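You operate a simulated robot arm through the tools that you are given. There is no shell and no other tool.

Carry out the task below with a simulated robot arm. There is one attempt and no reset: what you move stays moved.

JOB
Wind the green bobbin full on the blue-banded machine's winder and stand it back in its tray.
Fine: fit it and lift it off with the motor switched off; the orange lever starts the winder and trips by itself.

It is judged by the outcome, as a careful person would: the job done as asked, and still so three seconds after it is handed in. It fails if anything else is knocked over, pushed out of place, dropped, spilled or broken.

ROBOT AND FRAMES
A 7-joint arm with a three-finger gripper, fixed in place. Base frame: the origin is on the floor under the middle of its stand, x ahead of it, y to its left, z up; the work surface is at about z = 780. Lengths are in mm, angles in degrees, forces in N, time in s.
It reaches about 1342 mm from its shoulder. Its first joint turns from -166.0 to 166.0 degrees. Payload 2.69 kg.
The TCP is the grasp point between the finger pads, 30 mm short of the fingertips. In the tool frame z runs along the fingers and y along their closing line. The gripper opens to 128 mm; its body begins 117 mm behind the TCP.
Orientation is that of the tool frame in the base frame, as a unit quaternion [x, y, z, w]. With the fingers straight down and closing along the base's y, the tool's x points along the base's -x, its y along +y and its z along -z.

CONTROLS
- The arm moves only by the tool arm_command. Its argument "deltas" is a list of rows, each an object of numbers (a shift or turn left out is 0, a gripper value left out holds the last): "x", "y", "z": the shift along the base's x, y, z in mm; "wx", "wy", "wz": the turn, a rotation vector about the base's x, y, z in degrees; "grip": the closure, from 0 (fully open) to 1 (shut). In form: [{"x": .., "y": .., "z": .., "wx": .., "wy": .., "wz": .., "grip": ..}, ...]. A call has 1 to 20 rows; each row shifts and turns the commanded pose from where the row before left it. Each row takes 0.2 s and may step no farther than 50 mm and 8.6 degrees from the row before; otherwise, or with a gripper value out of range, the whole call is refused. A pose out of reach is approached as far as the arm can. The call stops where the force on the tool passes 40 N (or 10 N more than at its start, if that is more) or the arm is blocked; 0.2 s more then pass. Each finger travels about 127 mm/s and halts on what it meets, pressing with about 29 N; the grip force reading is that of the motor and also rises with nothing between the fingers. The clock runs only during rows and for 0.2 s after the last one: add rows that do not move to give the fingers time. The reply holds the time, the measured pose of the TCP, the force on the tool along the base axes, the opening and the grip force, in the units named above and with some noise, with the torque about the TCP (base axes, N m) and any sound that the robot's microphone picked up.
- Cameras (640 x 400 px; columns grow to the right, rows downward): "scene" is fixed at [50.9, -501.5, 1349.9]; the picture's right is [0.76, -0.65, 0.00], its down [-0.23, -0.27, -0.93] and it looks along [0.61, 0.71, -0.36] (base axes); focal length 214 px, centre (320, 200). "wrist" rides on the gripper at [58, 54, -131] in the tool frame; the picture's right is [-0.68, 0.74, 0.00], its down [-0.62, -0.57, -0.55] and it looks along [-0.40, -0.37, 0.84] (tool axes); focal length 234 px, centre (320, 200). There is no depth. A picture from a camera that has moved, and an enlarged one, comes with that camera's place and axes in the base frame and with its lens.
- grab_frame(camera): a new picture of that camera. No time passes.
- raise_lower(by): moves the trunk up (or, below 0, down) by that many mm; the arm rides with it, the base frame stays. It gives what a move gives, with no picture.
- zoom(camera, box): a new picture of the part [left, top, right, bottom] of that camera's present view, enlarged. No time passes.
- sign_off(): hands the job in; it is judged then, once.

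Nothing tells you positions but the pictures and the camera data. Unless the task says otherwise, let go and move clear before handing in.

The tools are called as a command line: name --argument value ..., lists and objects as JSON in quotes. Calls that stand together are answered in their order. arm_command: Moves the arm, as the interface text tells. Its arguments: {"type":"object","properties":{"deltas":{"type":"array","items":{"type":"object","properties":{"x":{"type":"number"},"y":{"type":"number"},"z":{"type":"number"},"wx":{"type":"number"},"wy":{"type":"number"},"wz":{"type":"number"},"grip":{"type":"number"}}}}},"required":["deltas"]} The other tools are called the same way: raise_lower (by) moves the trunk up or down; grab_frame (camera) takes a picture; zoom (camera, box) takes an enlarged picture of a part of a camera's view; sign_off () hands the job in.

At the start:

```text
time: 0.0
eef_pos: [526.2, 194.4, 1467.6]
orientation: [0.0, 1.0, 0.0, 0.0]
wrist_force: [-0.1, 0.5, 0.0]
wrist_torque: [-0.04, 0.0, -0.01]
width: 128.2
grasp_force: 0.2
trunk travel left (down, up): [-175.0, 175.0]
```

scene: 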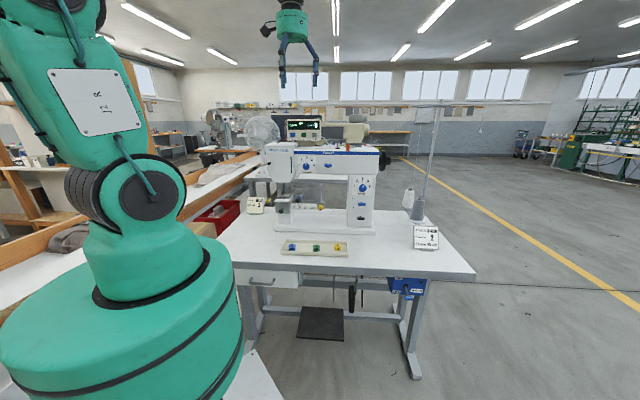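
wrist: 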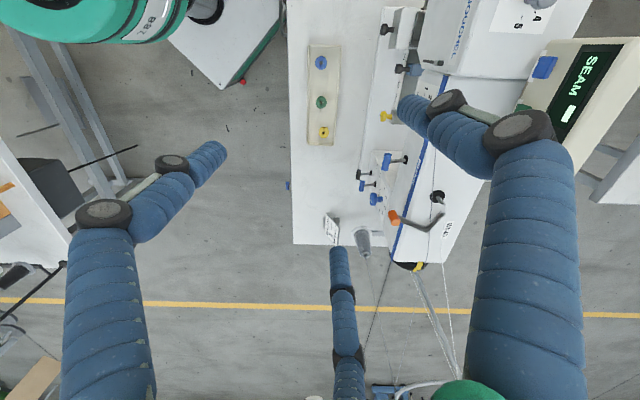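

I see a sewing machine with a blue band on a table, a tray in front with three bobbins (blue, green, yellow), and an orange lever near the winder. I'll look closer at the parts before moving.

zoom --camera "scene" --box '[230, 110, 450, 270]'

zoom --camera "wrist" --box '[280, 0, 480, 260]'

zoom --camera "scene" --box '[260, 130, 400, 220]'

zoom --camera "scene" --box '[370, 220, 450, 310]'

```text
2.50 times, centred on (340, 190) of scene
camera zoom: at [50.9, -501.5, 1349.9], right [0.76, -0.65, 0.0], down [-0.23, -0.27, -0.93], along [0.61, 0.71, -0.36], focal length 536 px, centre (270, 225)
```

zoom: 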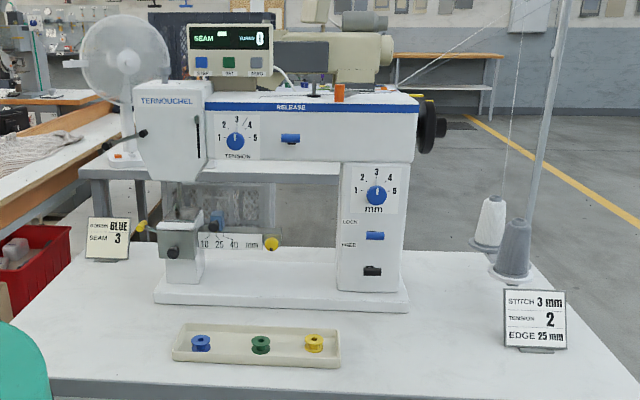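

```text
1.54 times, centred on (380, 130) of wrist
camera zoom: at [467.1, 247.9, 1598.3], right [0.68, 0.74, 0.0], down [0.62, -0.57, 0.55], along [0.4, -0.37, -0.84], focal length 360 px, centre (228, 308)
```

zoom: 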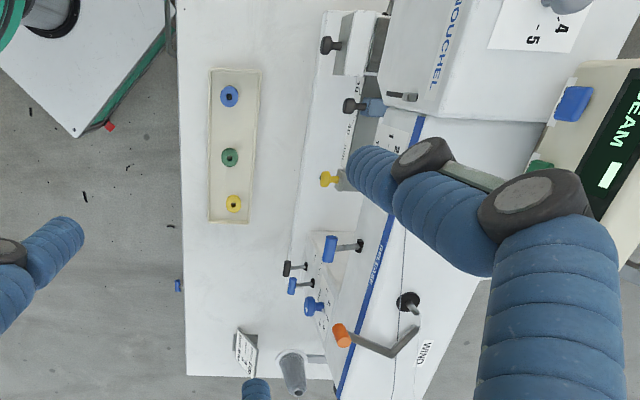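

```text
4.44 times, centred on (330, 175) of scene
camera zoom: at [50.9, -501.5, 1349.9], right [0.76, -0.65, 0.0], down [-0.23, -0.27, -0.93], along [0.61, 0.71, -0.36], focal length 953 px, centre (276, 311)
```

zoom: 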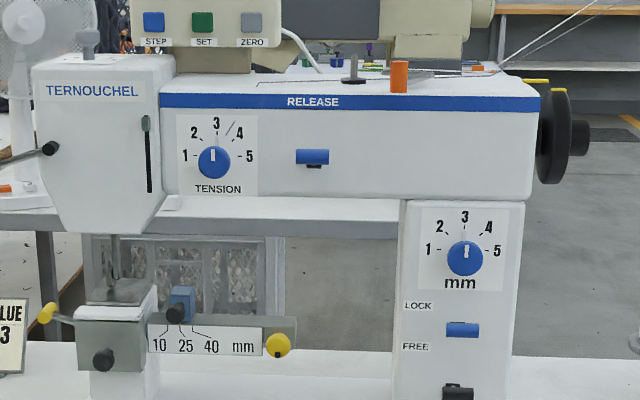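

```text
4.44 times, centred on (410, 265) of scene
camera zoom: at [50.9, -501.5, 1349.9], right [0.76, -0.65, 0.0], down [-0.23, -0.27, -0.93], along [0.61, 0.71, -0.36], focal length 953 px, centre (-80, -89)
```

zoom: 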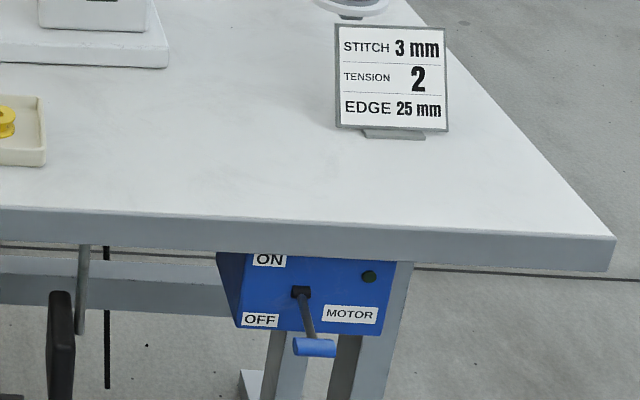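

The green bobbin stands in the middle of the tray at about (578, 148, 795). The winder spindle is on top of the blue-banded machine at about (806, 252, 1230), with the orange lever beside it. The motor switch hangs under the right front edge of the table and is OFF now. I'll move above the tray with the fingers half closed to look closer.

arm_command --deltas '[{"x": 5, "y": -4, "z": -40, "grip": 0.5}, {"x": 5, "y": -5, "z": -40}, {"x": 5, "y": -5, "z": -40}, {"x": 5, "y": -5, "z": -40}, {"x": 5, "y": -5, "z": -40}, {"x": 5, "y": -5, "z": -40}, {"x": 5, "y": -4, "z": -40}, {"x": 5, "y": -4, "z": -40}, {"x": 6, "y": -4, "z": -40}, {"x": 6, "y": -5, "z": -40}, {}]'

grab_frame --camera "wrist"

grab_frame --camera "scene"

```text
time: 2.4
eef_pos: [575.7, 151.2, 1066.7]
orientation: [0.0, 1.0, 0.0, 0.0]
wrist_force: [0.1, 0.0, -0.9]
wrist_torque: [-0.03, 0.08, -0.05]
width: 64.2
grasp_force: 0.0
trunk travel left (down, up): [-175.0, 175.0]
```

```text
taken
camera wrist: at [517.3, 204.3, 1196.8], right [0.68, 0.74, 0.0], down [0.62, -0.57, 0.55], along [0.4, -0.37, -0.84], focal length 234 px, centre (320, 200)
```

wrist: 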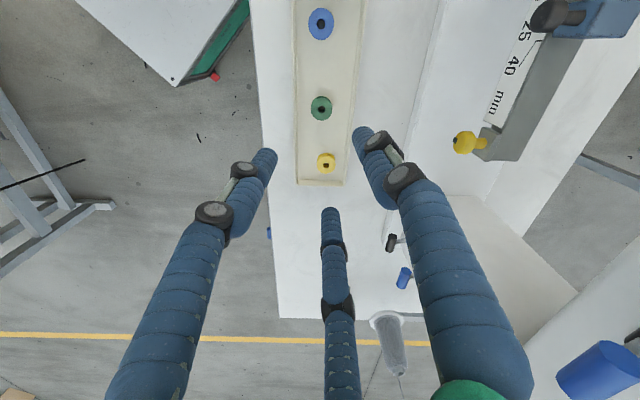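

```text
taken
```

scene: 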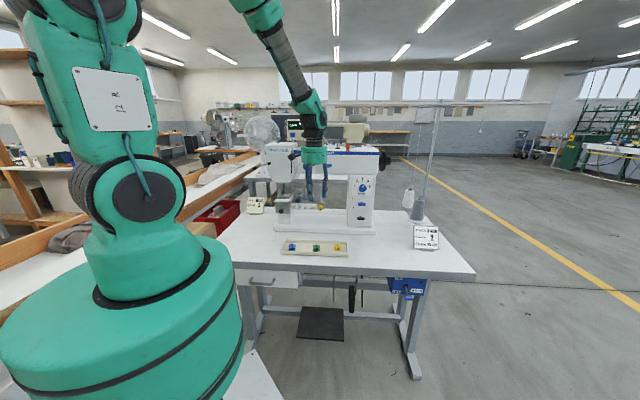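

The fingers close together around the tool axis, and the green bobbin lies almost directly below me, near (575, 153). I'll zoom in to measure the bobbin and the tray.

zoom --camera "wrist" --box '[270, 50, 390, 200]'

zoom --camera "scene" --box '[270, 225, 360, 265]'

```text
2.67 times, centred on (330, 125) of wrist
camera zoom: at [517.3, 204.3, 1196.8], right [0.68, 0.74, 0.0], down [0.62, -0.57, 0.55], along [0.4, -0.37, -0.84], focal length 624 px, centre (293, 400)
```

zoom: 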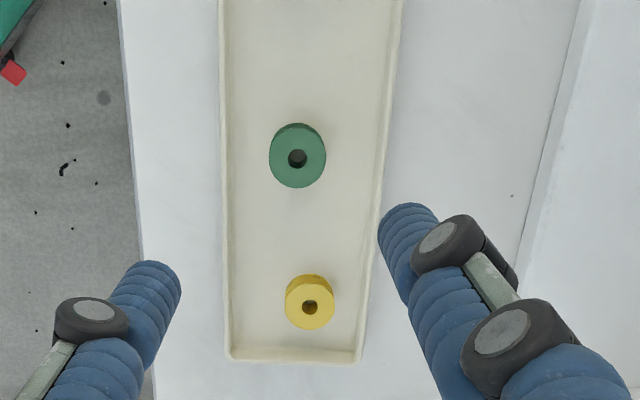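

```text
7.11 times, centred on (315, 245) of scene
camera zoom: at [50.9, -501.5, 1349.9], right [0.76, -0.65, 0.0], down [-0.23, -0.27, -0.93], along [0.61, 0.71, -0.36], focal length 1525 px, centre (356, -120)
```

zoom: 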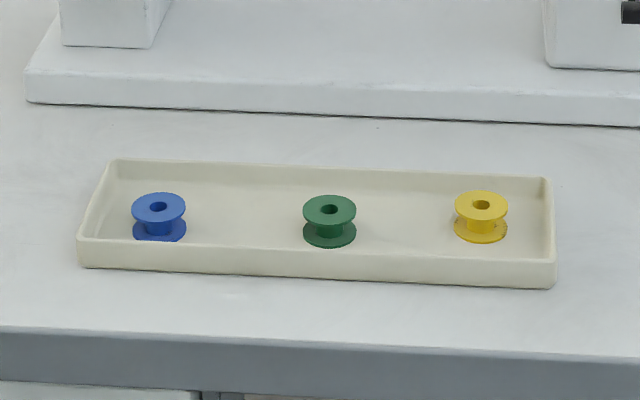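

The bobbin is about 35 mm across and 22 mm tall, with a wide hole, and it stands in a tray about 97 mm wide. Next I'll rise and move over the machine to inspect the winder spindle and lever from close by.

arm_command --deltas '[{"z": 45}, {"z": 45}, {"z": 45}, {"z": 45}, {"z": 45}, {"z": 45}, {"z": 45}, {"x": 35, "y": 12, "z": 10}, {"x": 35, "y": 12, "z": 10}, {"x": 35, "y": 12}, {"x": 35, "y": 12}, {"x": 35, "y": 12}, {"x": 20, "y": 20}, {}]'

grab_frame --camera "wrist"

grab_frame --camera "scene"

```text
time: 5.4
eef_pos: [773.3, 229.5, 1402.1]
orientation: [0.0, 1.0, 0.0, 0.0]
wrist_force: [0.2, 0.6, 0.1]
wrist_torque: [-0.02, -0.02, -0.02]
width: 64.1
grasp_force: 0.1
trunk travel left (down, up): [-175.0, 175.0]
```

```text
taken
camera wrist: at [714.0, 283.4, 1534.6], right [0.68, 0.74, 0.0], down [0.62, -0.57, 0.55], along [0.4, -0.37, -0.84], focal length 234 px, centre (320, 200)
```

wrist: 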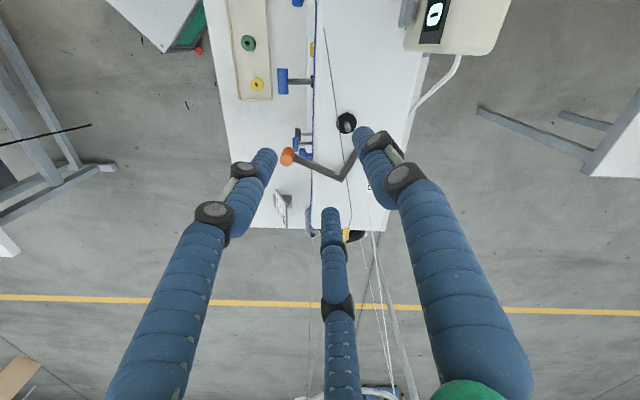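

```text
taken
```

scene: 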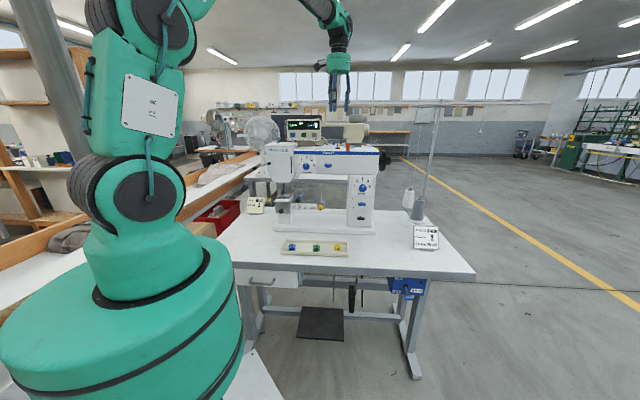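

zoom --camera "wrist" --box '[260, 60, 420, 240]'

zoom --camera "wrist" --box '[310, 90, 390, 190]'

zoom --camera "scene" --box '[325, 130, 385, 170]'

```text
2.22 times, centred on (340, 150) of wrist
camera zoom: at [714.0, 283.4, 1534.6], right [0.68, 0.74, 0.0], down [0.62, -0.57, 0.55], along [0.4, -0.37, -0.84], focal length 520 px, centre (276, 311)
```

zoom: 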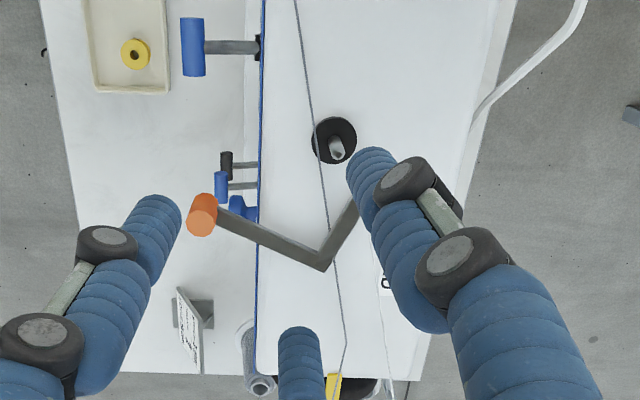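

```text
4.00 times, centred on (350, 140) of wrist
camera zoom: at [714.0, 283.4, 1534.6], right [0.68, 0.74, 0.0], down [0.62, -0.57, 0.55], along [0.4, -0.37, -0.84], focal length 937 px, centre (200, 440)
```

zoom: 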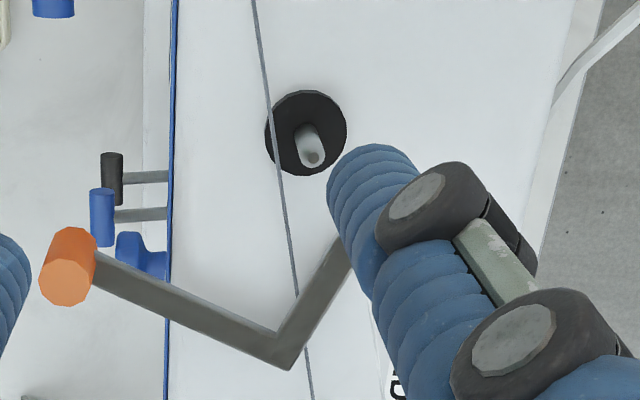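

```text
10.00 times, centred on (355, 150) of scene
camera zoom: at [50.9, -501.5, 1349.9], right [0.76, -0.65, 0.0], down [-0.23, -0.27, -0.93], along [0.61, 0.71, -0.36], focal length 2145 px, centre (-30, 700)
```

zoom: 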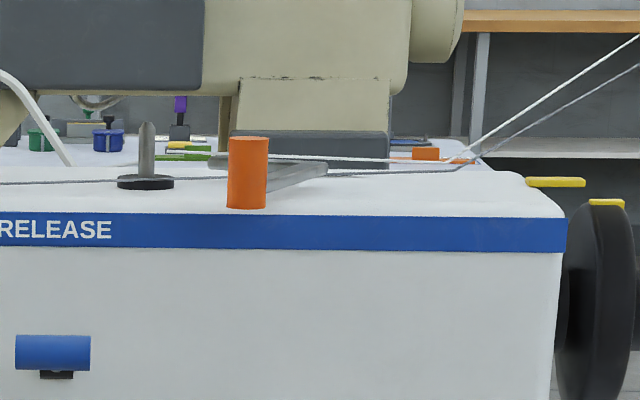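

The spindle stands on a black disc on the machine top at about (804, 251), with its tip near z = 1225. The orange lever is bent, and its pivot is hidden behind a finger. I'll shift sideways to see the lever's pivot and label.

arm_command --deltas '[{"x": 20, "y": 25}, {"x": 20, "y": 25}, {"x": 20, "y": 25}, {}]'

grab_frame --camera "wrist"

zoom --camera "wrist" --box '[210, 70, 370, 250]'

```text
time: 6.4
eef_pos: [832.3, 305.4, 1402.2]
orientation: [0.0, 1.0, 0.0, 0.0]
wrist_force: [0.2, 0.7, -0.1]
wrist_torque: [-0.06, 0.05, 0.02]
width: 63.9
grasp_force: 0.1
trunk travel left (down, up): [-175.0, 175.0]
```

```text
taken
camera wrist: at [773.9, 358.3, 1532.7], right [0.68, 0.74, 0.0], down [0.62, -0.57, 0.55], along [0.4, -0.37, -0.84], focal length 234 px, centre (320, 200)
```

wrist: 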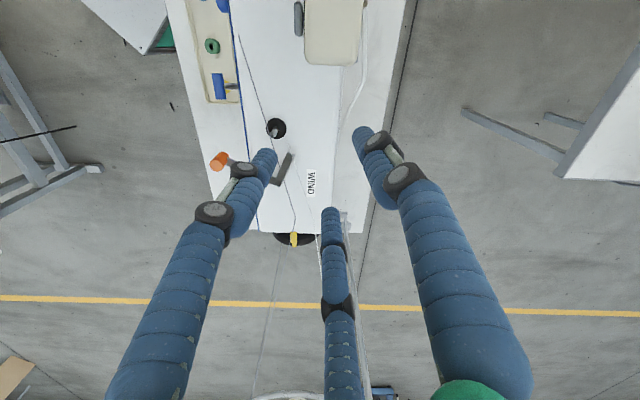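

```text
2.22 times, centred on (290, 160) of wrist
camera zoom: at [773.9, 358.3, 1532.7], right [0.68, 0.74, 0.0], down [0.62, -0.57, 0.55], along [0.4, -0.37, -0.84], focal length 520 px, centre (387, 289)
```

zoom: 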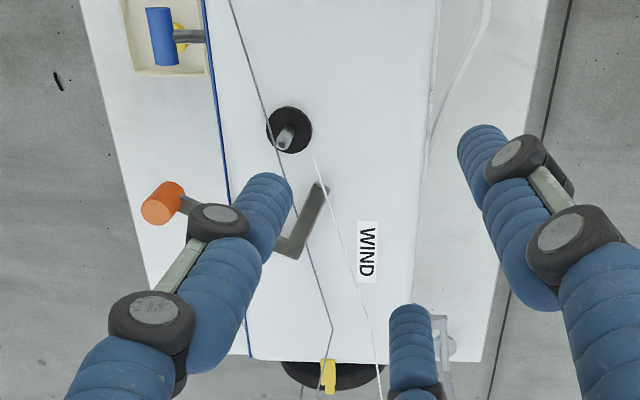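

The orange lever is a bent arm, with its elbow near (858, 195) and its short end close to the spindle at about (836, 243). The "WIND" label lies behind it. I'll look closer for the pivot.

arm_command --deltas '[{"x": 10, "y": -25, "z": -20, "grip": 0.0}, {"x": 10, "y": -25, "z": -20}, {"x": 10, "y": -25, "z": -20}, {"x": 6, "y": -16, "z": -20}, {"z": -20}, {}]'

grab_frame --camera "wrist"

zoom --camera "wrist" --box '[200, 30, 420, 230]'

```text
time: 7.8
eef_pos: [868.5, 215.4, 1301.6]
orientation: [0.0, 1.0, 0.001, 0.001]
wrist_force: [0.5, 1.6, 0.0]
wrist_torque: [-0.03, 0.0, 0.02]
width: 128.0
grasp_force: 0.2
trunk travel left (down, up): [-175.0, 175.0]
```

```text
taken
camera wrist: at [811.0, 267.5, 1432.8], right [0.68, 0.74, 0.0], down [0.62, -0.57, 0.55], along [0.4, -0.37, -0.84], focal length 234 px, centre (320, 200)
```

wrist: 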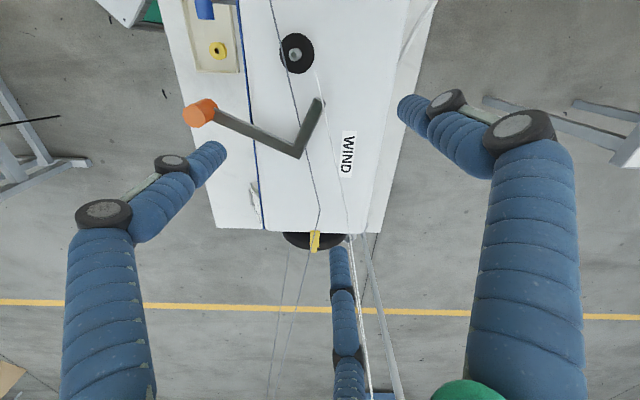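

```text
2.00 times, centred on (310, 130) of wrist
camera zoom: at [811.0, 267.5, 1432.8], right [0.68, 0.74, 0.0], down [0.62, -0.57, 0.55], along [0.4, -0.37, -0.84], focal length 468 px, centre (340, 340)
```

zoom: 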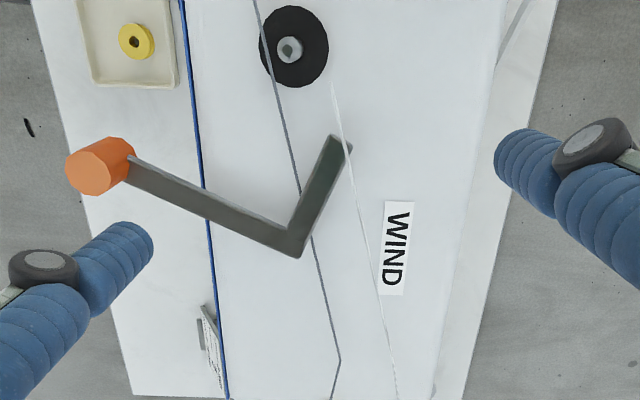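

The lever has no visible hub, so it most likely pivots at its elbow, with the handle moving toward the handwheel side. Before working I'll look at the pillar controls and the motor switch in more detail.

zoom --camera "scene" --box '[335, 160, 395, 240]'

zoom --camera "scene" --box '[380, 265, 440, 305]'

zoom --camera "scene" --box '[255, 110, 395, 180]'

```text
5.00 times, centred on (365, 200) of scene
camera zoom: at [50.9, -501.5, 1349.9], right [0.76, -0.65, 0.0], down [-0.23, -0.27, -0.93], along [0.61, 0.71, -0.36], focal length 1072 px, centre (95, 200)
```

zoom: 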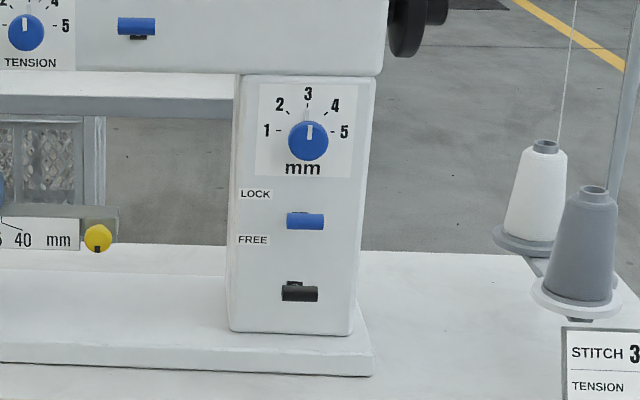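

```text
10.00 times, centred on (410, 285) of scene
camera zoom: at [50.9, -501.5, 1349.9], right [0.76, -0.65, 0.0], down [-0.23, -0.27, -0.93], along [0.61, 0.71, -0.36], focal length 2145 px, centre (-580, -650)
```

zoom: 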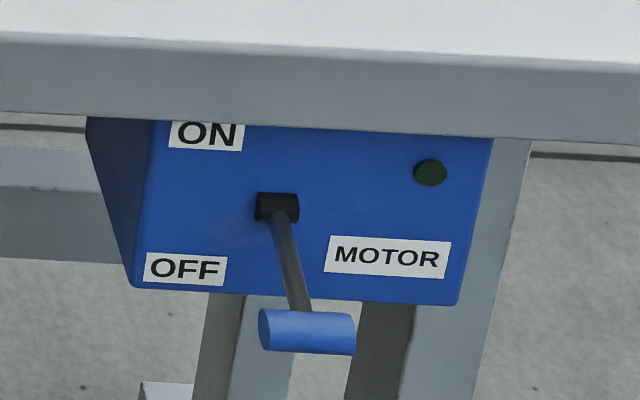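

```text
4.57 times, centred on (325, 145) of scene
camera zoom: at [50.9, -501.5, 1349.9], right [0.76, -0.65, 0.0], down [-0.23, -0.27, -0.93], along [0.61, 0.71, -0.36], focal length 980 px, centre (297, 451)
```

zoom: 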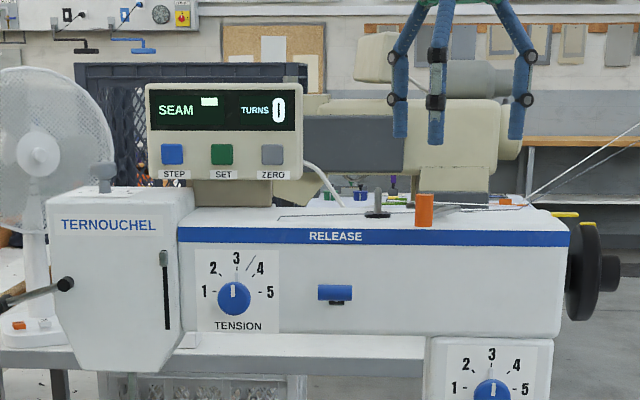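

The pillar levers aren't part of this job. The motor lever is down at OFF and its lamp is dark, so I can fit the bobbin now. I'll go up and back above the green bobbin, turning the gripper so the fingers fit the tray and later clear the winder lever.

arm_command --deltas '[{"z": 45}, {"z": 45}, {"x": -45, "y": -10, "z": 10}, {"x": -45, "y": -10}, {"x": -45, "y": -10}, {"x": -45, "y": -10}, {"x": -45, "y": -10}, {"x": -45, "y": -10}, {"x": -23, "y": -3, "grip": 0.5}, {"z": -45, "wz": -8.6}, {"z": -45, "wz": -8.6}, {"z": -45, "wz": -8.6}, {"z": -45, "wz": -8.6}, {"z": -45, "wz": -8.6}, {"z": -45}, {"z": -45}, {"z": -45}, {"z": -45}, {}]'

grab_frame --camera "wrist"

grab_frame --camera "scene"

```text
time: 11.8
eef_pos: [576.8, 148.5, 995.8]
orientation: [0.366, 0.93, 0.0, 0.0]
wrist_force: [0.1, -0.4, 0.5]
wrist_torque: [-0.02, 0.02, -0.02]
width: 63.9
grasp_force: 0.1
trunk travel left (down, up): [-175.0, 175.0]
```

```text
taken
camera wrist: at [570.9, 227.0, 1126.8], right [1.0, 0.08, 0.0], down [0.06, -0.83, 0.55], along [0.04, -0.55, -0.84], focal length 234 px, centre (320, 200)
```

wrist: 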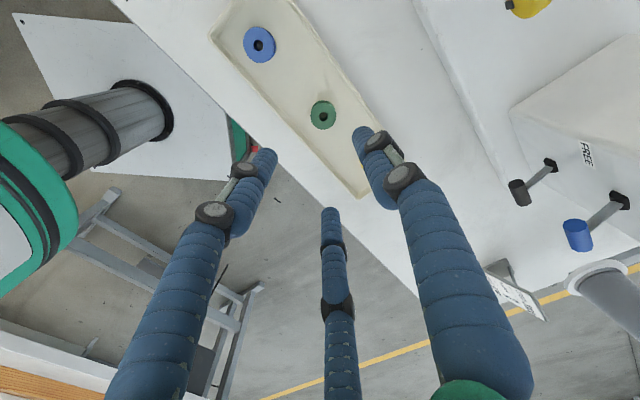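

```text
taken
```

scene: 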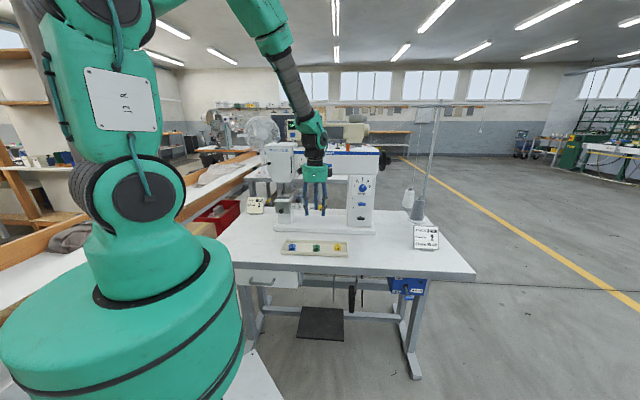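

The gripper is turned and sits above the tray with the green bobbin nearly under the tool. I'll zoom in to measure the remaining offset before descending.

zoom --camera "wrist" --box '[240, 60, 400, 180]'

```text
3.33 times, centred on (320, 120) of wrist
camera zoom: at [570.9, 227.0, 1126.8], right [1.0, 0.08, 0.0], down [0.06, -0.83, 0.55], along [0.04, -0.55, -0.84], focal length 781 px, centre (320, 467)
```

zoom: 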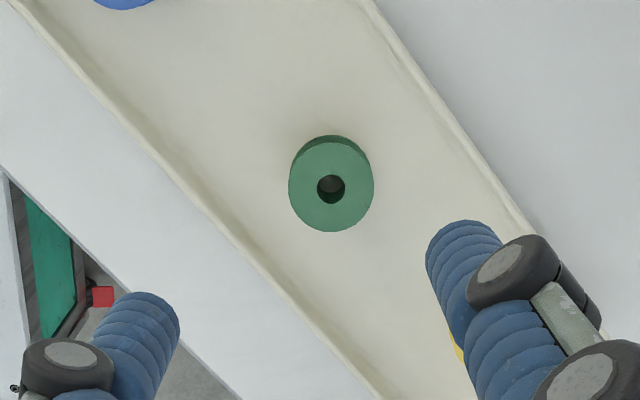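

The bobbin centre works out at about (581, 151), a few mm off the tool axis. I'll correct for that and go lower for a second check.

arm_command --deltas '[{"x": 2, "y": 1, "z": -40}, {"x": 2, "y": 1.3, "z": -40}, {"z": -30}, {}]'

zoom --camera "wrist" --box '[220, 60, 420, 260]'

zoom --camera "scene" --box '[270, 150, 370, 270]'

```text
time: 12.8
eef_pos: [581.7, 150.5, 886.4]
orientation: [0.366, 0.931, 0.0, 0.0]
wrist_force: [-1.0, 0.8, -0.2]
wrist_torque: [-0.02, 0.01, 0.01]
width: 64.0
grasp_force: 0.1
trunk travel left (down, up): [-175.0, 175.0]
```

```text
2.00 times, centred on (320, 160) of wrist
camera zoom: at [575.5, 229.6, 1017.4], right [1.0, 0.08, 0.0], down [0.06, -0.83, 0.55], along [0.04, -0.55, -0.84], focal length 468 px, centre (320, 280)
```

zoom: 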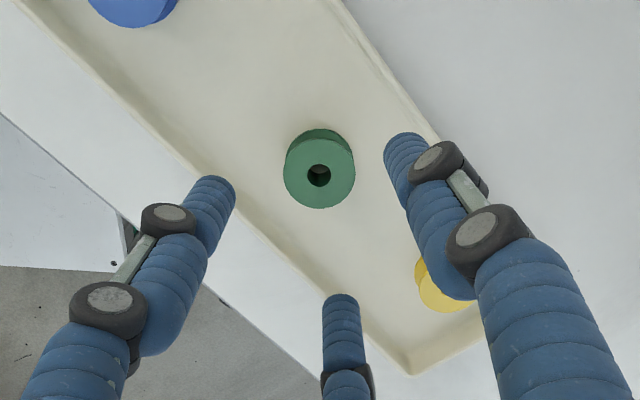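

```text
3.33 times, centred on (320, 210) of scene
camera zoom: at [50.9, -501.5, 1349.9], right [0.76, -0.65, 0.0], down [-0.23, -0.27, -0.93], along [0.61, 0.71, -0.36], focal length 715 px, centre (320, 167)
```

zoom: 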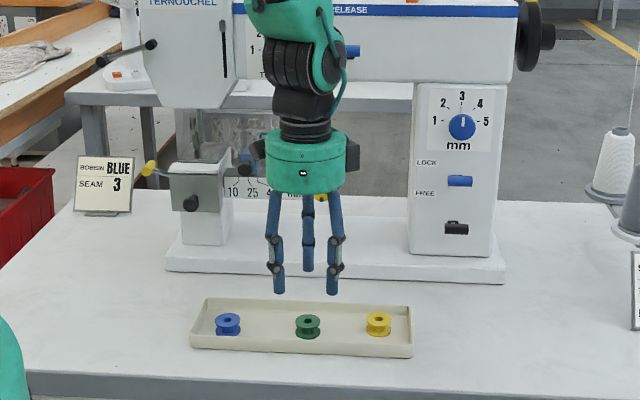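

The fingers at this opening would come close to the tray's back wall, so I'll close to about 46 mm, which is still clear of the 34 mm bobbin, and go down around it.

arm_command --deltas '[{"x": -0.5, "y": 0.5, "grip": 0.64}, {"z": -20}, {"z": -15}, {"z": -10}, {}]'

zoom --camera "wrist" --box '[220, 60, 420, 260]'

zoom --camera "scene" --box '[280, 200, 350, 260]'

```text
time: 14.0
eef_pos: [578.7, 150.8, 841.5]
orientation: [0.366, 0.931, -0.001, 0.0]
wrist_force: [-0.1, -0.1, 0.1]
wrist_torque: [-0.02, 0.02, 0.02]
width: 46.0
grasp_force: 0.0
trunk travel left (down, up): [-175.0, 175.0]
```

```text
2.00 times, centred on (320, 160) of wrist
camera zoom: at [573.4, 230.6, 972.6], right [1.0, 0.08, 0.0], down [0.06, -0.83, 0.55], along [0.04, -0.55, -0.84], focal length 468 px, centre (320, 280)
```

zoom: 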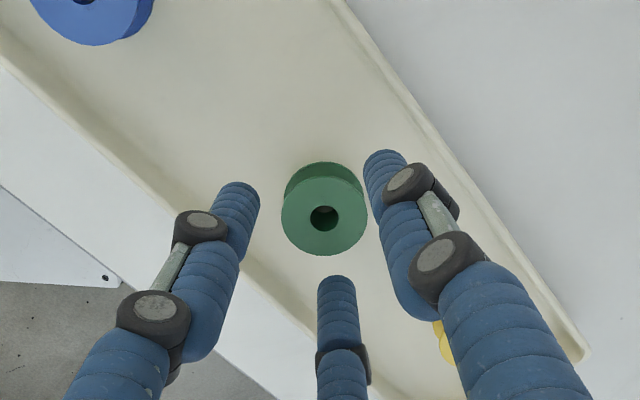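

```text
6.67 times, centred on (315, 230) of scene
camera zoom: at [50.9, -501.5, 1349.9], right [0.76, -0.65, 0.0], down [-0.23, -0.27, -0.93], along [0.61, 0.71, -0.36], focal length 1430 px, centre (353, 0)
```

zoom: 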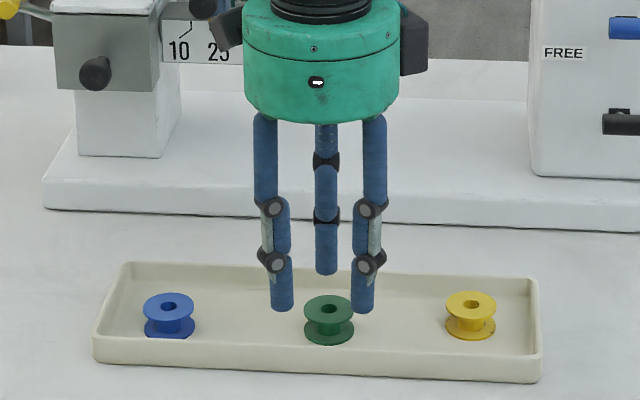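

The green bobbin is nearly centred between the three fingers, and I need a shift of about 1.5 mm. I'll lower around it to near the tray floor and check.

arm_command --deltas '[{"x": 1.5, "y": -1, "z": -8}, {"z": -8}, {"z": -6}, {}, {}]'

zoom --camera "wrist" --box '[220, 60, 420, 260]'

zoom --camera "scene" --box '[290, 220, 340, 260]'

```text
time: 15.2
eef_pos: [579.5, 151.8, 820.4]
orientation: [0.367, 0.93, 0.0, -0.001]
wrist_force: [0.0, -0.4, -0.5]
wrist_torque: [0.01, 0.03, 0.0]
width: 46.1
grasp_force: 0.1
trunk travel left (down, up): [-175.0, 175.0]
```

```text
2.00 times, centred on (320, 160) of wrist
camera zoom: at [574.2, 230.4, 950.8], right [1.0, 0.08, 0.0], down [0.06, -0.83, 0.55], along [0.04, -0.55, -0.84], focal length 468 px, centre (320, 280)
```

zoom: 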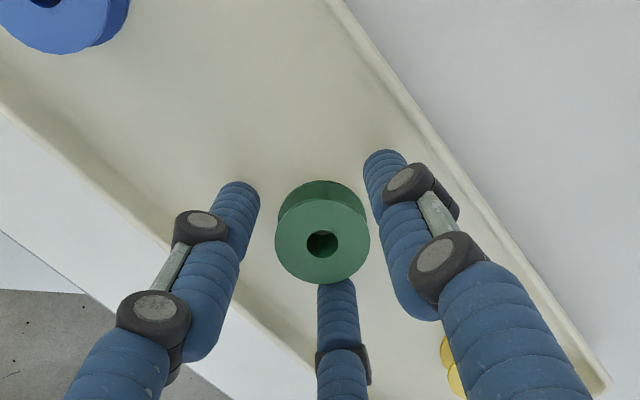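

```text
10.00 times, centred on (315, 240) of scene
camera zoom: at [50.9, -501.5, 1349.9], right [0.76, -0.65, 0.0], down [-0.23, -0.27, -0.93], along [0.61, 0.71, -0.36], focal length 2145 px, centre (370, -200)
```

zoom: 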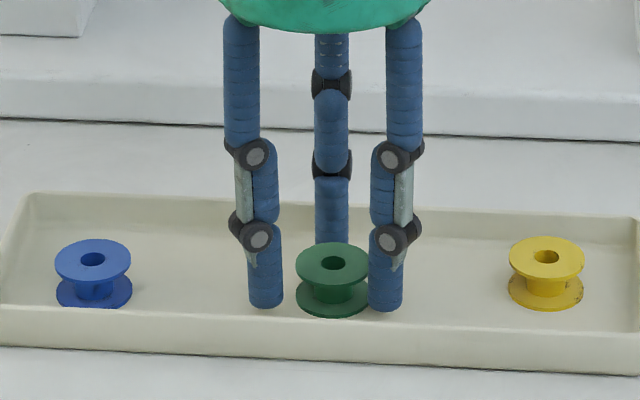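

The fingers surround the bobbin with their tips a few mm above the tray floor. I'll nudge to centre, lower slightly and close on it.

arm_command --deltas '[{"x": 1.5, "y": -2, "z": -1.5}, {"z": -2}, {}, {"grip": 0.7}, {"grip": 0.75}, {"grip": 0.8}, {}, {}]'

zoom --camera "wrist" --box '[220, 60, 420, 260]'

zoom --camera "scene" --box '[290, 220, 340, 260]'

```text
time: 17.0
eef_pos: [582.6, 150.1, 817.1]
orientation: [0.366, 0.93, 0.0, -0.001]
wrist_force: [-0.3, 0.5, -0.4]
wrist_torque: [0.04, 0.03, 0.0]
width: 32.6
grasp_force: 29.5
trunk travel left (down, up): [-175.0, 175.0]
```

```text
2.00 times, centred on (320, 160) of wrist
camera zoom: at [575.7, 228.4, 947.8], right [1.0, 0.08, 0.0], down [0.06, -0.83, 0.55], along [0.04, -0.55, -0.84], focal length 468 px, centre (320, 280)
```

zoom: 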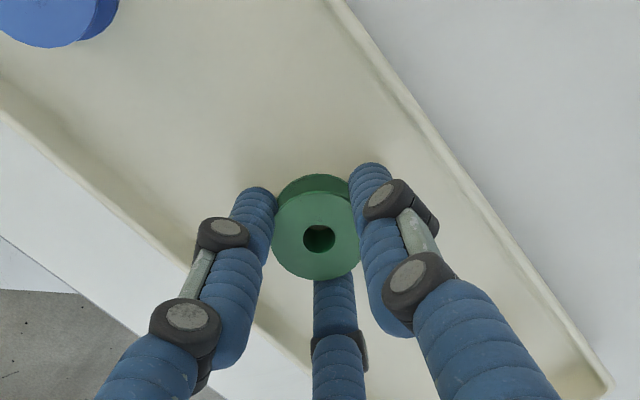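

```text
10.00 times, centred on (315, 240) of scene
camera zoom: at [50.9, -501.5, 1349.9], right [0.76, -0.65, 0.0], down [-0.23, -0.27, -0.93], along [0.61, 0.71, -0.36], focal length 2145 px, centre (370, -200)
```

zoom: 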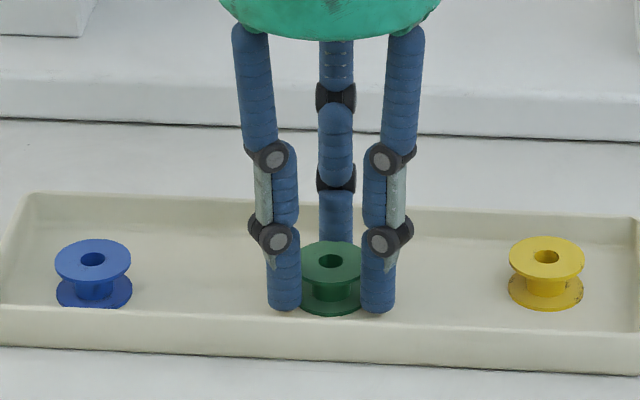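

The bobbin is gripped (32.6 mm opening, 29.5 N). I'll lift it straight out of the tray and check that it hangs level.

arm_command --deltas '[{"z": 5}, {"z": 10}, {"z": 20}, {"z": 30}, {"z": 35}, {}]'

zoom --camera "wrist" --box '[220, 60, 420, 260]'

zoom --camera "scene" --box '[280, 180, 350, 260]'

```text
time: 18.4
eef_pos: [581.1, 149.2, 917.6]
orientation: [0.366, 0.931, 0.001, -0.001]
wrist_force: [-0.9, -0.1, 1.4]
wrist_torque: [0.02, -0.04, 0.02]
width: 32.4
grasp_force: 28.7
trunk travel left (down, up): [-175.0, 175.0]
```

```text
2.00 times, centred on (320, 160) of wrist
camera zoom: at [575.4, 227.8, 1048.5], right [1.0, 0.08, 0.0], down [0.06, -0.83, 0.55], along [0.04, -0.55, -0.84], focal length 468 px, centre (320, 280)
```

zoom: 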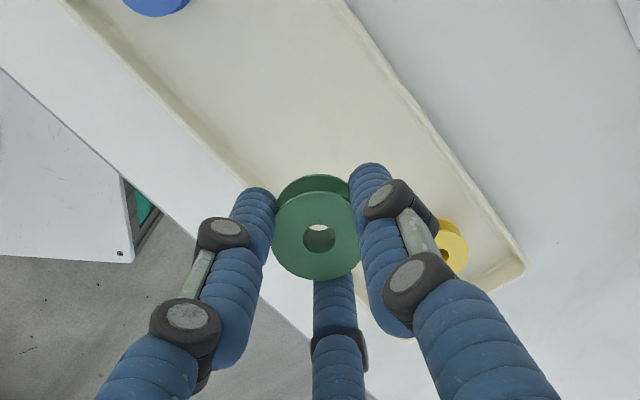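

```text
5.00 times, centred on (315, 220) of scene
camera zoom: at [50.9, -501.5, 1349.9], right [0.76, -0.65, 0.0], down [-0.23, -0.27, -0.93], along [0.61, 0.71, -0.36], focal length 1072 px, centre (345, 100)
```

zoom: 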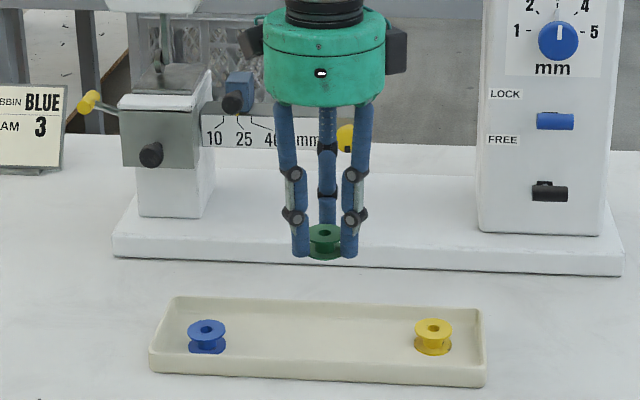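

The bobbin hangs level, and I can see through its hole. I'll raise it to z ≈ 1400 and carry it toward the winder, stopping short to measure the spindle from this orientation.

arm_command --deltas '[{"z": 45}, {"z": 45}, {"z": 45}, {"z": 45}, {"z": 45}, {"z": 45}, {"z": 45}, {"z": 45}, {"z": 45}, {"z": 45}, {"z": 30}, {"x": 40, "y": 12}, {"x": 40, "y": 12}, {"x": 40, "y": 12}, {"x": 40, "y": 12}, {"x": 30, "y": 22}, {"x": 5, "y": 0}, {}]'

grab_frame --camera "wrist"

zoom --camera "scene" --box '[300, 60, 400, 170]'

```text
time: 22.2
eef_pos: [778.9, 217.4, 1397.5]
orientation: [0.368, 0.93, -0.001, 0.0]
wrist_force: [-0.7, 0.1, 0.5]
wrist_torque: [-0.01, -0.04, 0.0]
width: 32.5
grasp_force: 29.5
trunk travel left (down, up): [-175.0, 175.0]
```

```text
taken
camera wrist: at [772.2, 295.6, 1529.3], right [1.0, 0.08, 0.0], down [0.06, -0.83, 0.55], along [0.04, -0.55, -0.84], focal length 234 px, centre (320, 200)
```

wrist: 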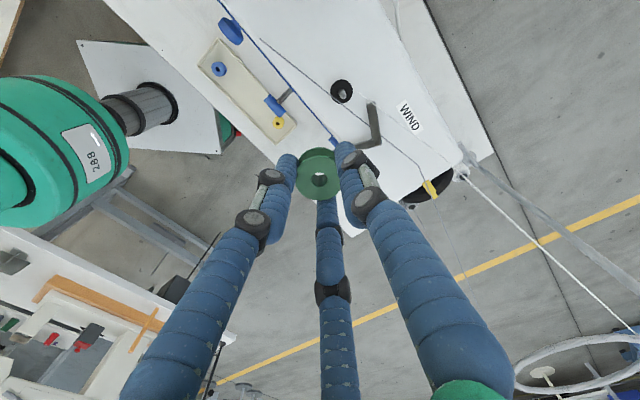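

```text
3.64 times, centred on (350, 115) of scene
camera zoom: at [50.9, -501.5, 1349.9], right [0.76, -0.65, 0.0], down [-0.23, -0.27, -0.93], along [0.61, 0.71, -0.36], focal length 780 px, centre (211, 509)
```

zoom: 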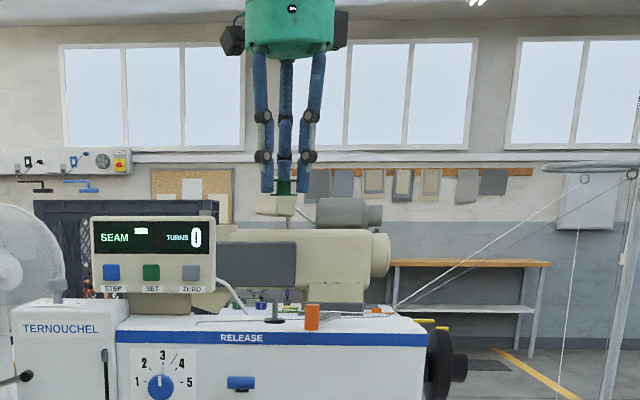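

zoom --camera "wrist" --box '[280, 60, 400, 200]'

```text
2.86 times, centred on (340, 130) of wrist
camera zoom: at [772.2, 295.6, 1529.3], right [1.0, 0.08, 0.0], down [0.06, -0.83, 0.55], along [0.04, -0.55, -0.84], focal length 669 px, centre (263, 400)
```

zoom: 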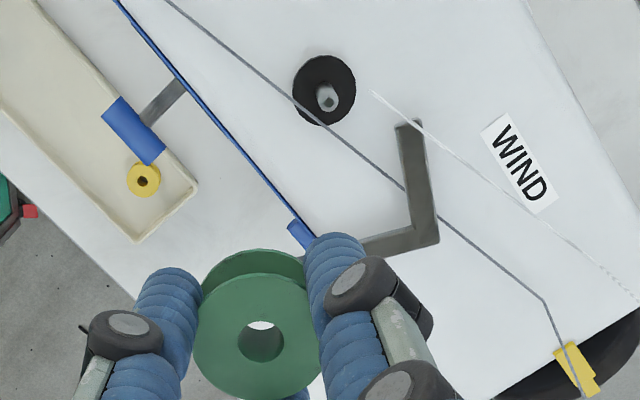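

The spindle measures about (802–803, 251) from here. I'll move above it at z ≈ 1330, where its tip should still be visible past the bobbin, and measure again.

arm_command --deltas '[{"x": 12, "y": 16, "z": -20}, {"x": 11.5, "y": 16, "z": -25}, {"z": -22}, {}, {}]'

zoom --camera "wrist" --box '[270, 90, 370, 210]'

zoom --camera "scene" --box '[320, 110, 380, 160]'

```text
time: 23.4
eef_pos: [801.8, 250.8, 1331.6]
orientation: [0.367, 0.93, -0.001, 0.0]
wrist_force: [-0.3, 0.0, 0.1]
wrist_torque: [-0.01, -0.04, 0.01]
width: 32.6
grasp_force: 28.8
trunk travel left (down, up): [-175.0, 175.0]
```

```text
3.33 times, centred on (320, 150) of wrist
camera zoom: at [795.5, 329.5, 1461.9], right [1.0, 0.08, 0.0], down [0.06, -0.83, 0.55], along [0.04, -0.55, -0.84], focal length 781 px, centre (320, 367)
```

zoom: 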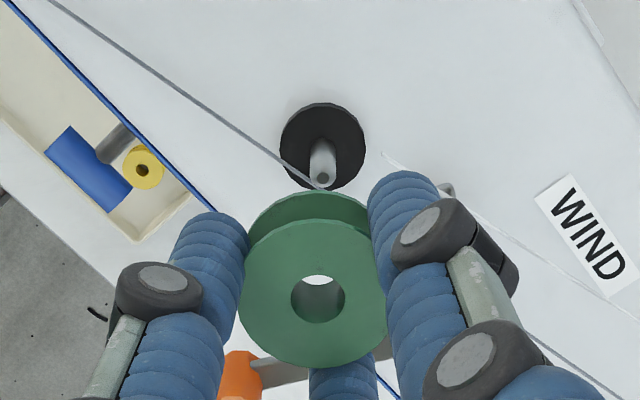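

```text
8.00 times, centred on (350, 135) of scene
camera zoom: at [50.9, -501.5, 1349.9], right [0.76, -0.65, 0.0], down [-0.23, -0.27, -0.93], along [0.61, 0.71, -0.36], focal length 1716 px, centre (80, 720)
```

zoom: 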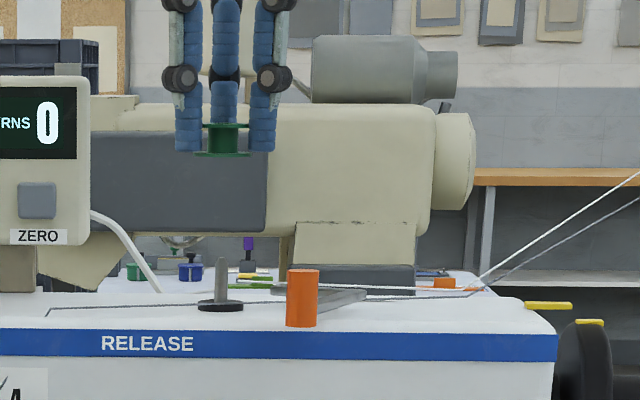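

By triangulation, the spindle axis is at about (802.2, 251.0), with the disc top near z = 1210 and the tip near z = 1238. The bobbin is about 1.3 mm off that axis. I'll correct for this and lower until the bobbin is just above the tip.

arm_command --deltas '[{"x": 1.2, "y": -0.8, "z": -15}, {"z": -20}, {"z": -15}, {}, {}]'

zoom --camera "wrist" --box '[270, 110, 370, 230]'

zoom --camera "scene" --box '[320, 120, 370, 160]'

```text
time: 24.6
eef_pos: [802.9, 250.5, 1277.9]
orientation: [0.366, 0.931, 0.0, 0.001]
wrist_force: [0.2, 0.1, 0.1]
wrist_torque: [0.02, 0.0, -0.02]
width: 32.4
grasp_force: 29.1
trunk travel left (down, up): [-175.0, 175.0]
```

```text
3.33 times, centred on (320, 170) of wrist
camera zoom: at [795.8, 329.0, 1409.8], right [1.0, 0.08, 0.0], down [0.06, -0.83, 0.55], along [0.04, -0.55, -0.84], focal length 781 px, centre (320, 300)
```

zoom: 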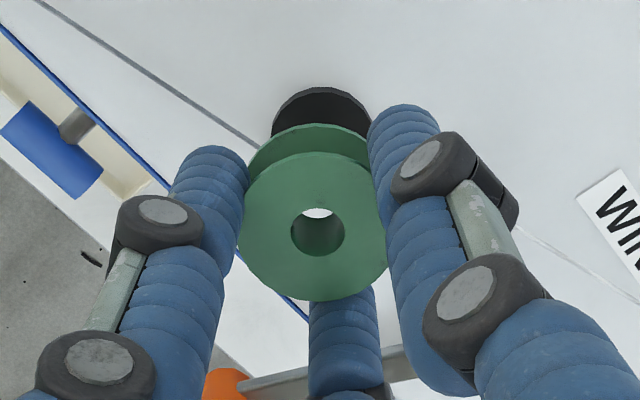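

```text
10.00 times, centred on (345, 140) of scene
camera zoom: at [50.9, -501.5, 1349.9], right [0.76, -0.65, 0.0], down [-0.23, -0.27, -0.93], along [0.61, 0.71, -0.36], focal length 2145 px, centre (70, 800)
```

zoom: 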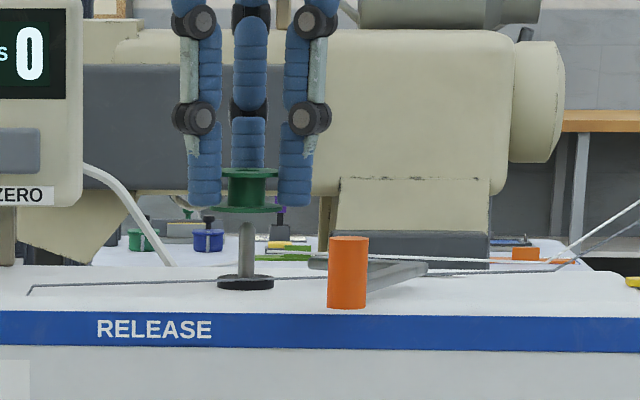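

The bobbin sits just above the spindle tip, and both views agree to about half a millimetre. I'll nudge slightly and start lowering onto the spindle in small steps, watching the force.

arm_command --deltas '[{"y": -0.5, "z": -3}, {"z": -3}, {"z": -3}, {"z": -3}, {"z": -2}, {}]'

zoom --camera "wrist" --box '[290, 140, 350, 210]'

zoom --camera "scene" --box '[320, 120, 370, 160]'

```text
time: 26.0
eef_pos: [802.2, 249.5, 1265.7]
orientation: [0.367, 0.93, 0.0, 0.0]
wrist_force: [-0.8, -0.3, 0.4]
wrist_torque: [0.02, 0.0, 0.02]
width: 32.6
grasp_force: 28.6
trunk travel left (down, up): [-175.0, 175.0]
```

```text
5.71 times, centred on (320, 175) of wrist
camera zoom: at [795.5, 328.9, 1396.5], right [1.0, 0.08, 0.0], down [0.06, -0.83, 0.55], along [0.04, -0.55, -0.84], focal length 1338 px, centre (320, 343)
```

zoom: 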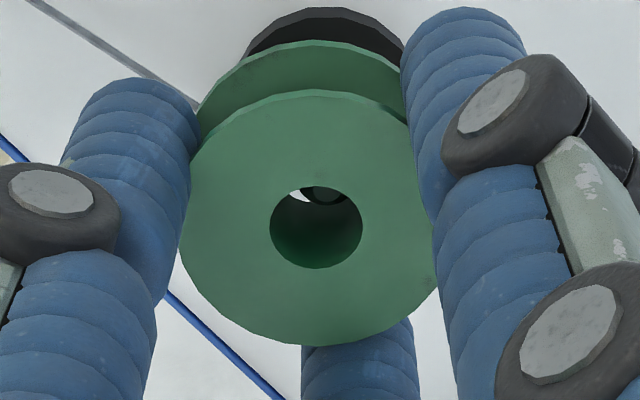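

```text
10.00 times, centred on (345, 140) of scene
camera zoom: at [50.9, -501.5, 1349.9], right [0.76, -0.65, 0.0], down [-0.23, -0.27, -0.93], along [0.61, 0.71, -0.36], focal length 2145 px, centre (70, 800)
```

zoom: 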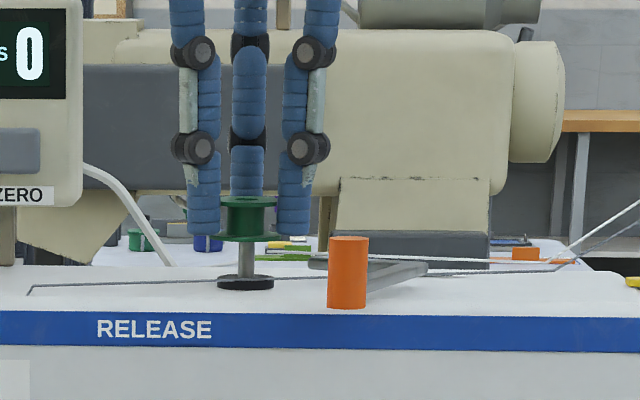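

The spindle tip has entered the hole, sitting slightly to the +x side, with no contact force. I'll shift +0.8 mm in x and continue down toward the disc.

arm_command --deltas '[{"x": 0.8, "z": -2}, {"z": -3}, {"z": -3}, {"z": -3}, {"z": -2}, {}]'

zoom --camera "wrist" --box '[290, 140, 350, 210]'

zoom --camera "scene" --box '[320, 120, 370, 160]'

```text
time: 27.4
eef_pos: [802.1, 251.5, 1253.9]
orientation: [0.366, 0.931, 0.001, 0.001]
wrist_force: [0.9, -0.9, -0.5]
wrist_torque: [0.02, -0.03, 0.0]
width: 32.3
grasp_force: 28.8
trunk travel left (down, up): [-175.0, 175.0]
```

```text
5.71 times, centred on (320, 175) of wrist
camera zoom: at [796.8, 329.7, 1384.3], right [1.0, 0.08, 0.0], down [0.06, -0.83, 0.55], along [0.04, -0.55, -0.84], focal length 1338 px, centre (320, 343)
```

zoom: 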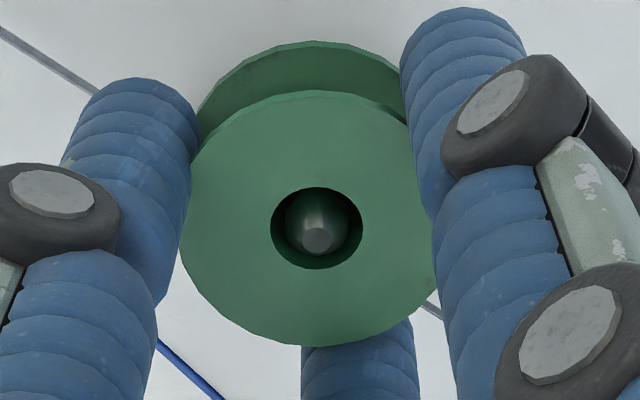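

```text
10.00 times, centred on (345, 140) of scene
camera zoom: at [50.9, -501.5, 1349.9], right [0.76, -0.65, 0.0], down [-0.23, -0.27, -0.93], along [0.61, 0.71, -0.36], focal length 2145 px, centre (70, 800)
```

zoom: 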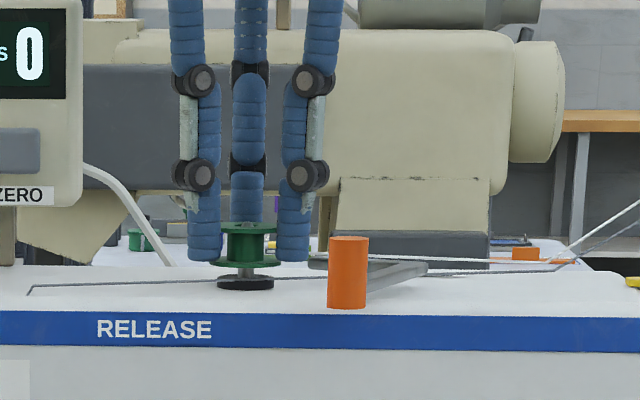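

The spindle is now centred inside the hole. About 8–10 mm remain to the disc, so I'll continue gently.

arm_command --deltas '[{"z": -2}, {"z": -2}, {"z": -2}, {"z": -1}, {}]'

zoom --camera "scene" --box '[330, 135, 360, 155]'

zoom --camera "wrist" --box '[290, 140, 350, 210]'

```text
time: 28.6
eef_pos: [803.1, 251.4, 1247.0]
orientation: [0.366, 0.931, 0.001, 0.0]
wrist_force: [2.0, 2.9, 6.6]
wrist_torque: [0.04, -0.09, 0.03]
width: 32.5
grasp_force: 29.3
trunk travel left (down, up): [-175.0, 175.0]
```

```text
16.00 times, centred on (345, 145) of scene
camera zoom: at [50.9, -501.5, 1349.9], right [0.76, -0.65, 0.0], down [-0.23, -0.27, -0.93], along [0.61, 0.71, -0.36], focal length 3432 px, centre (-80, 1080)
```

zoom: 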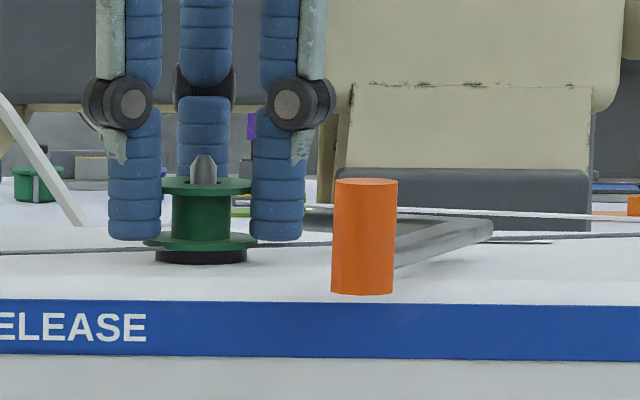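

```text
5.71 times, centred on (320, 175) of wrist
camera zoom: at [796.4, 329.1, 1378.0], right [1.0, 0.08, 0.0], down [0.06, -0.83, 0.55], along [0.04, -0.55, -0.84], focal length 1338 px, centre (320, 343)
```

zoom: 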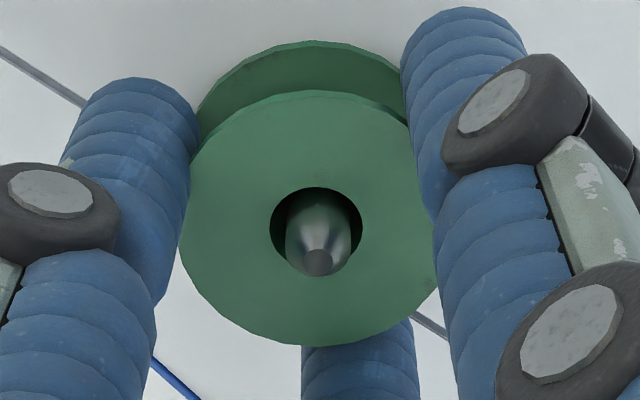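

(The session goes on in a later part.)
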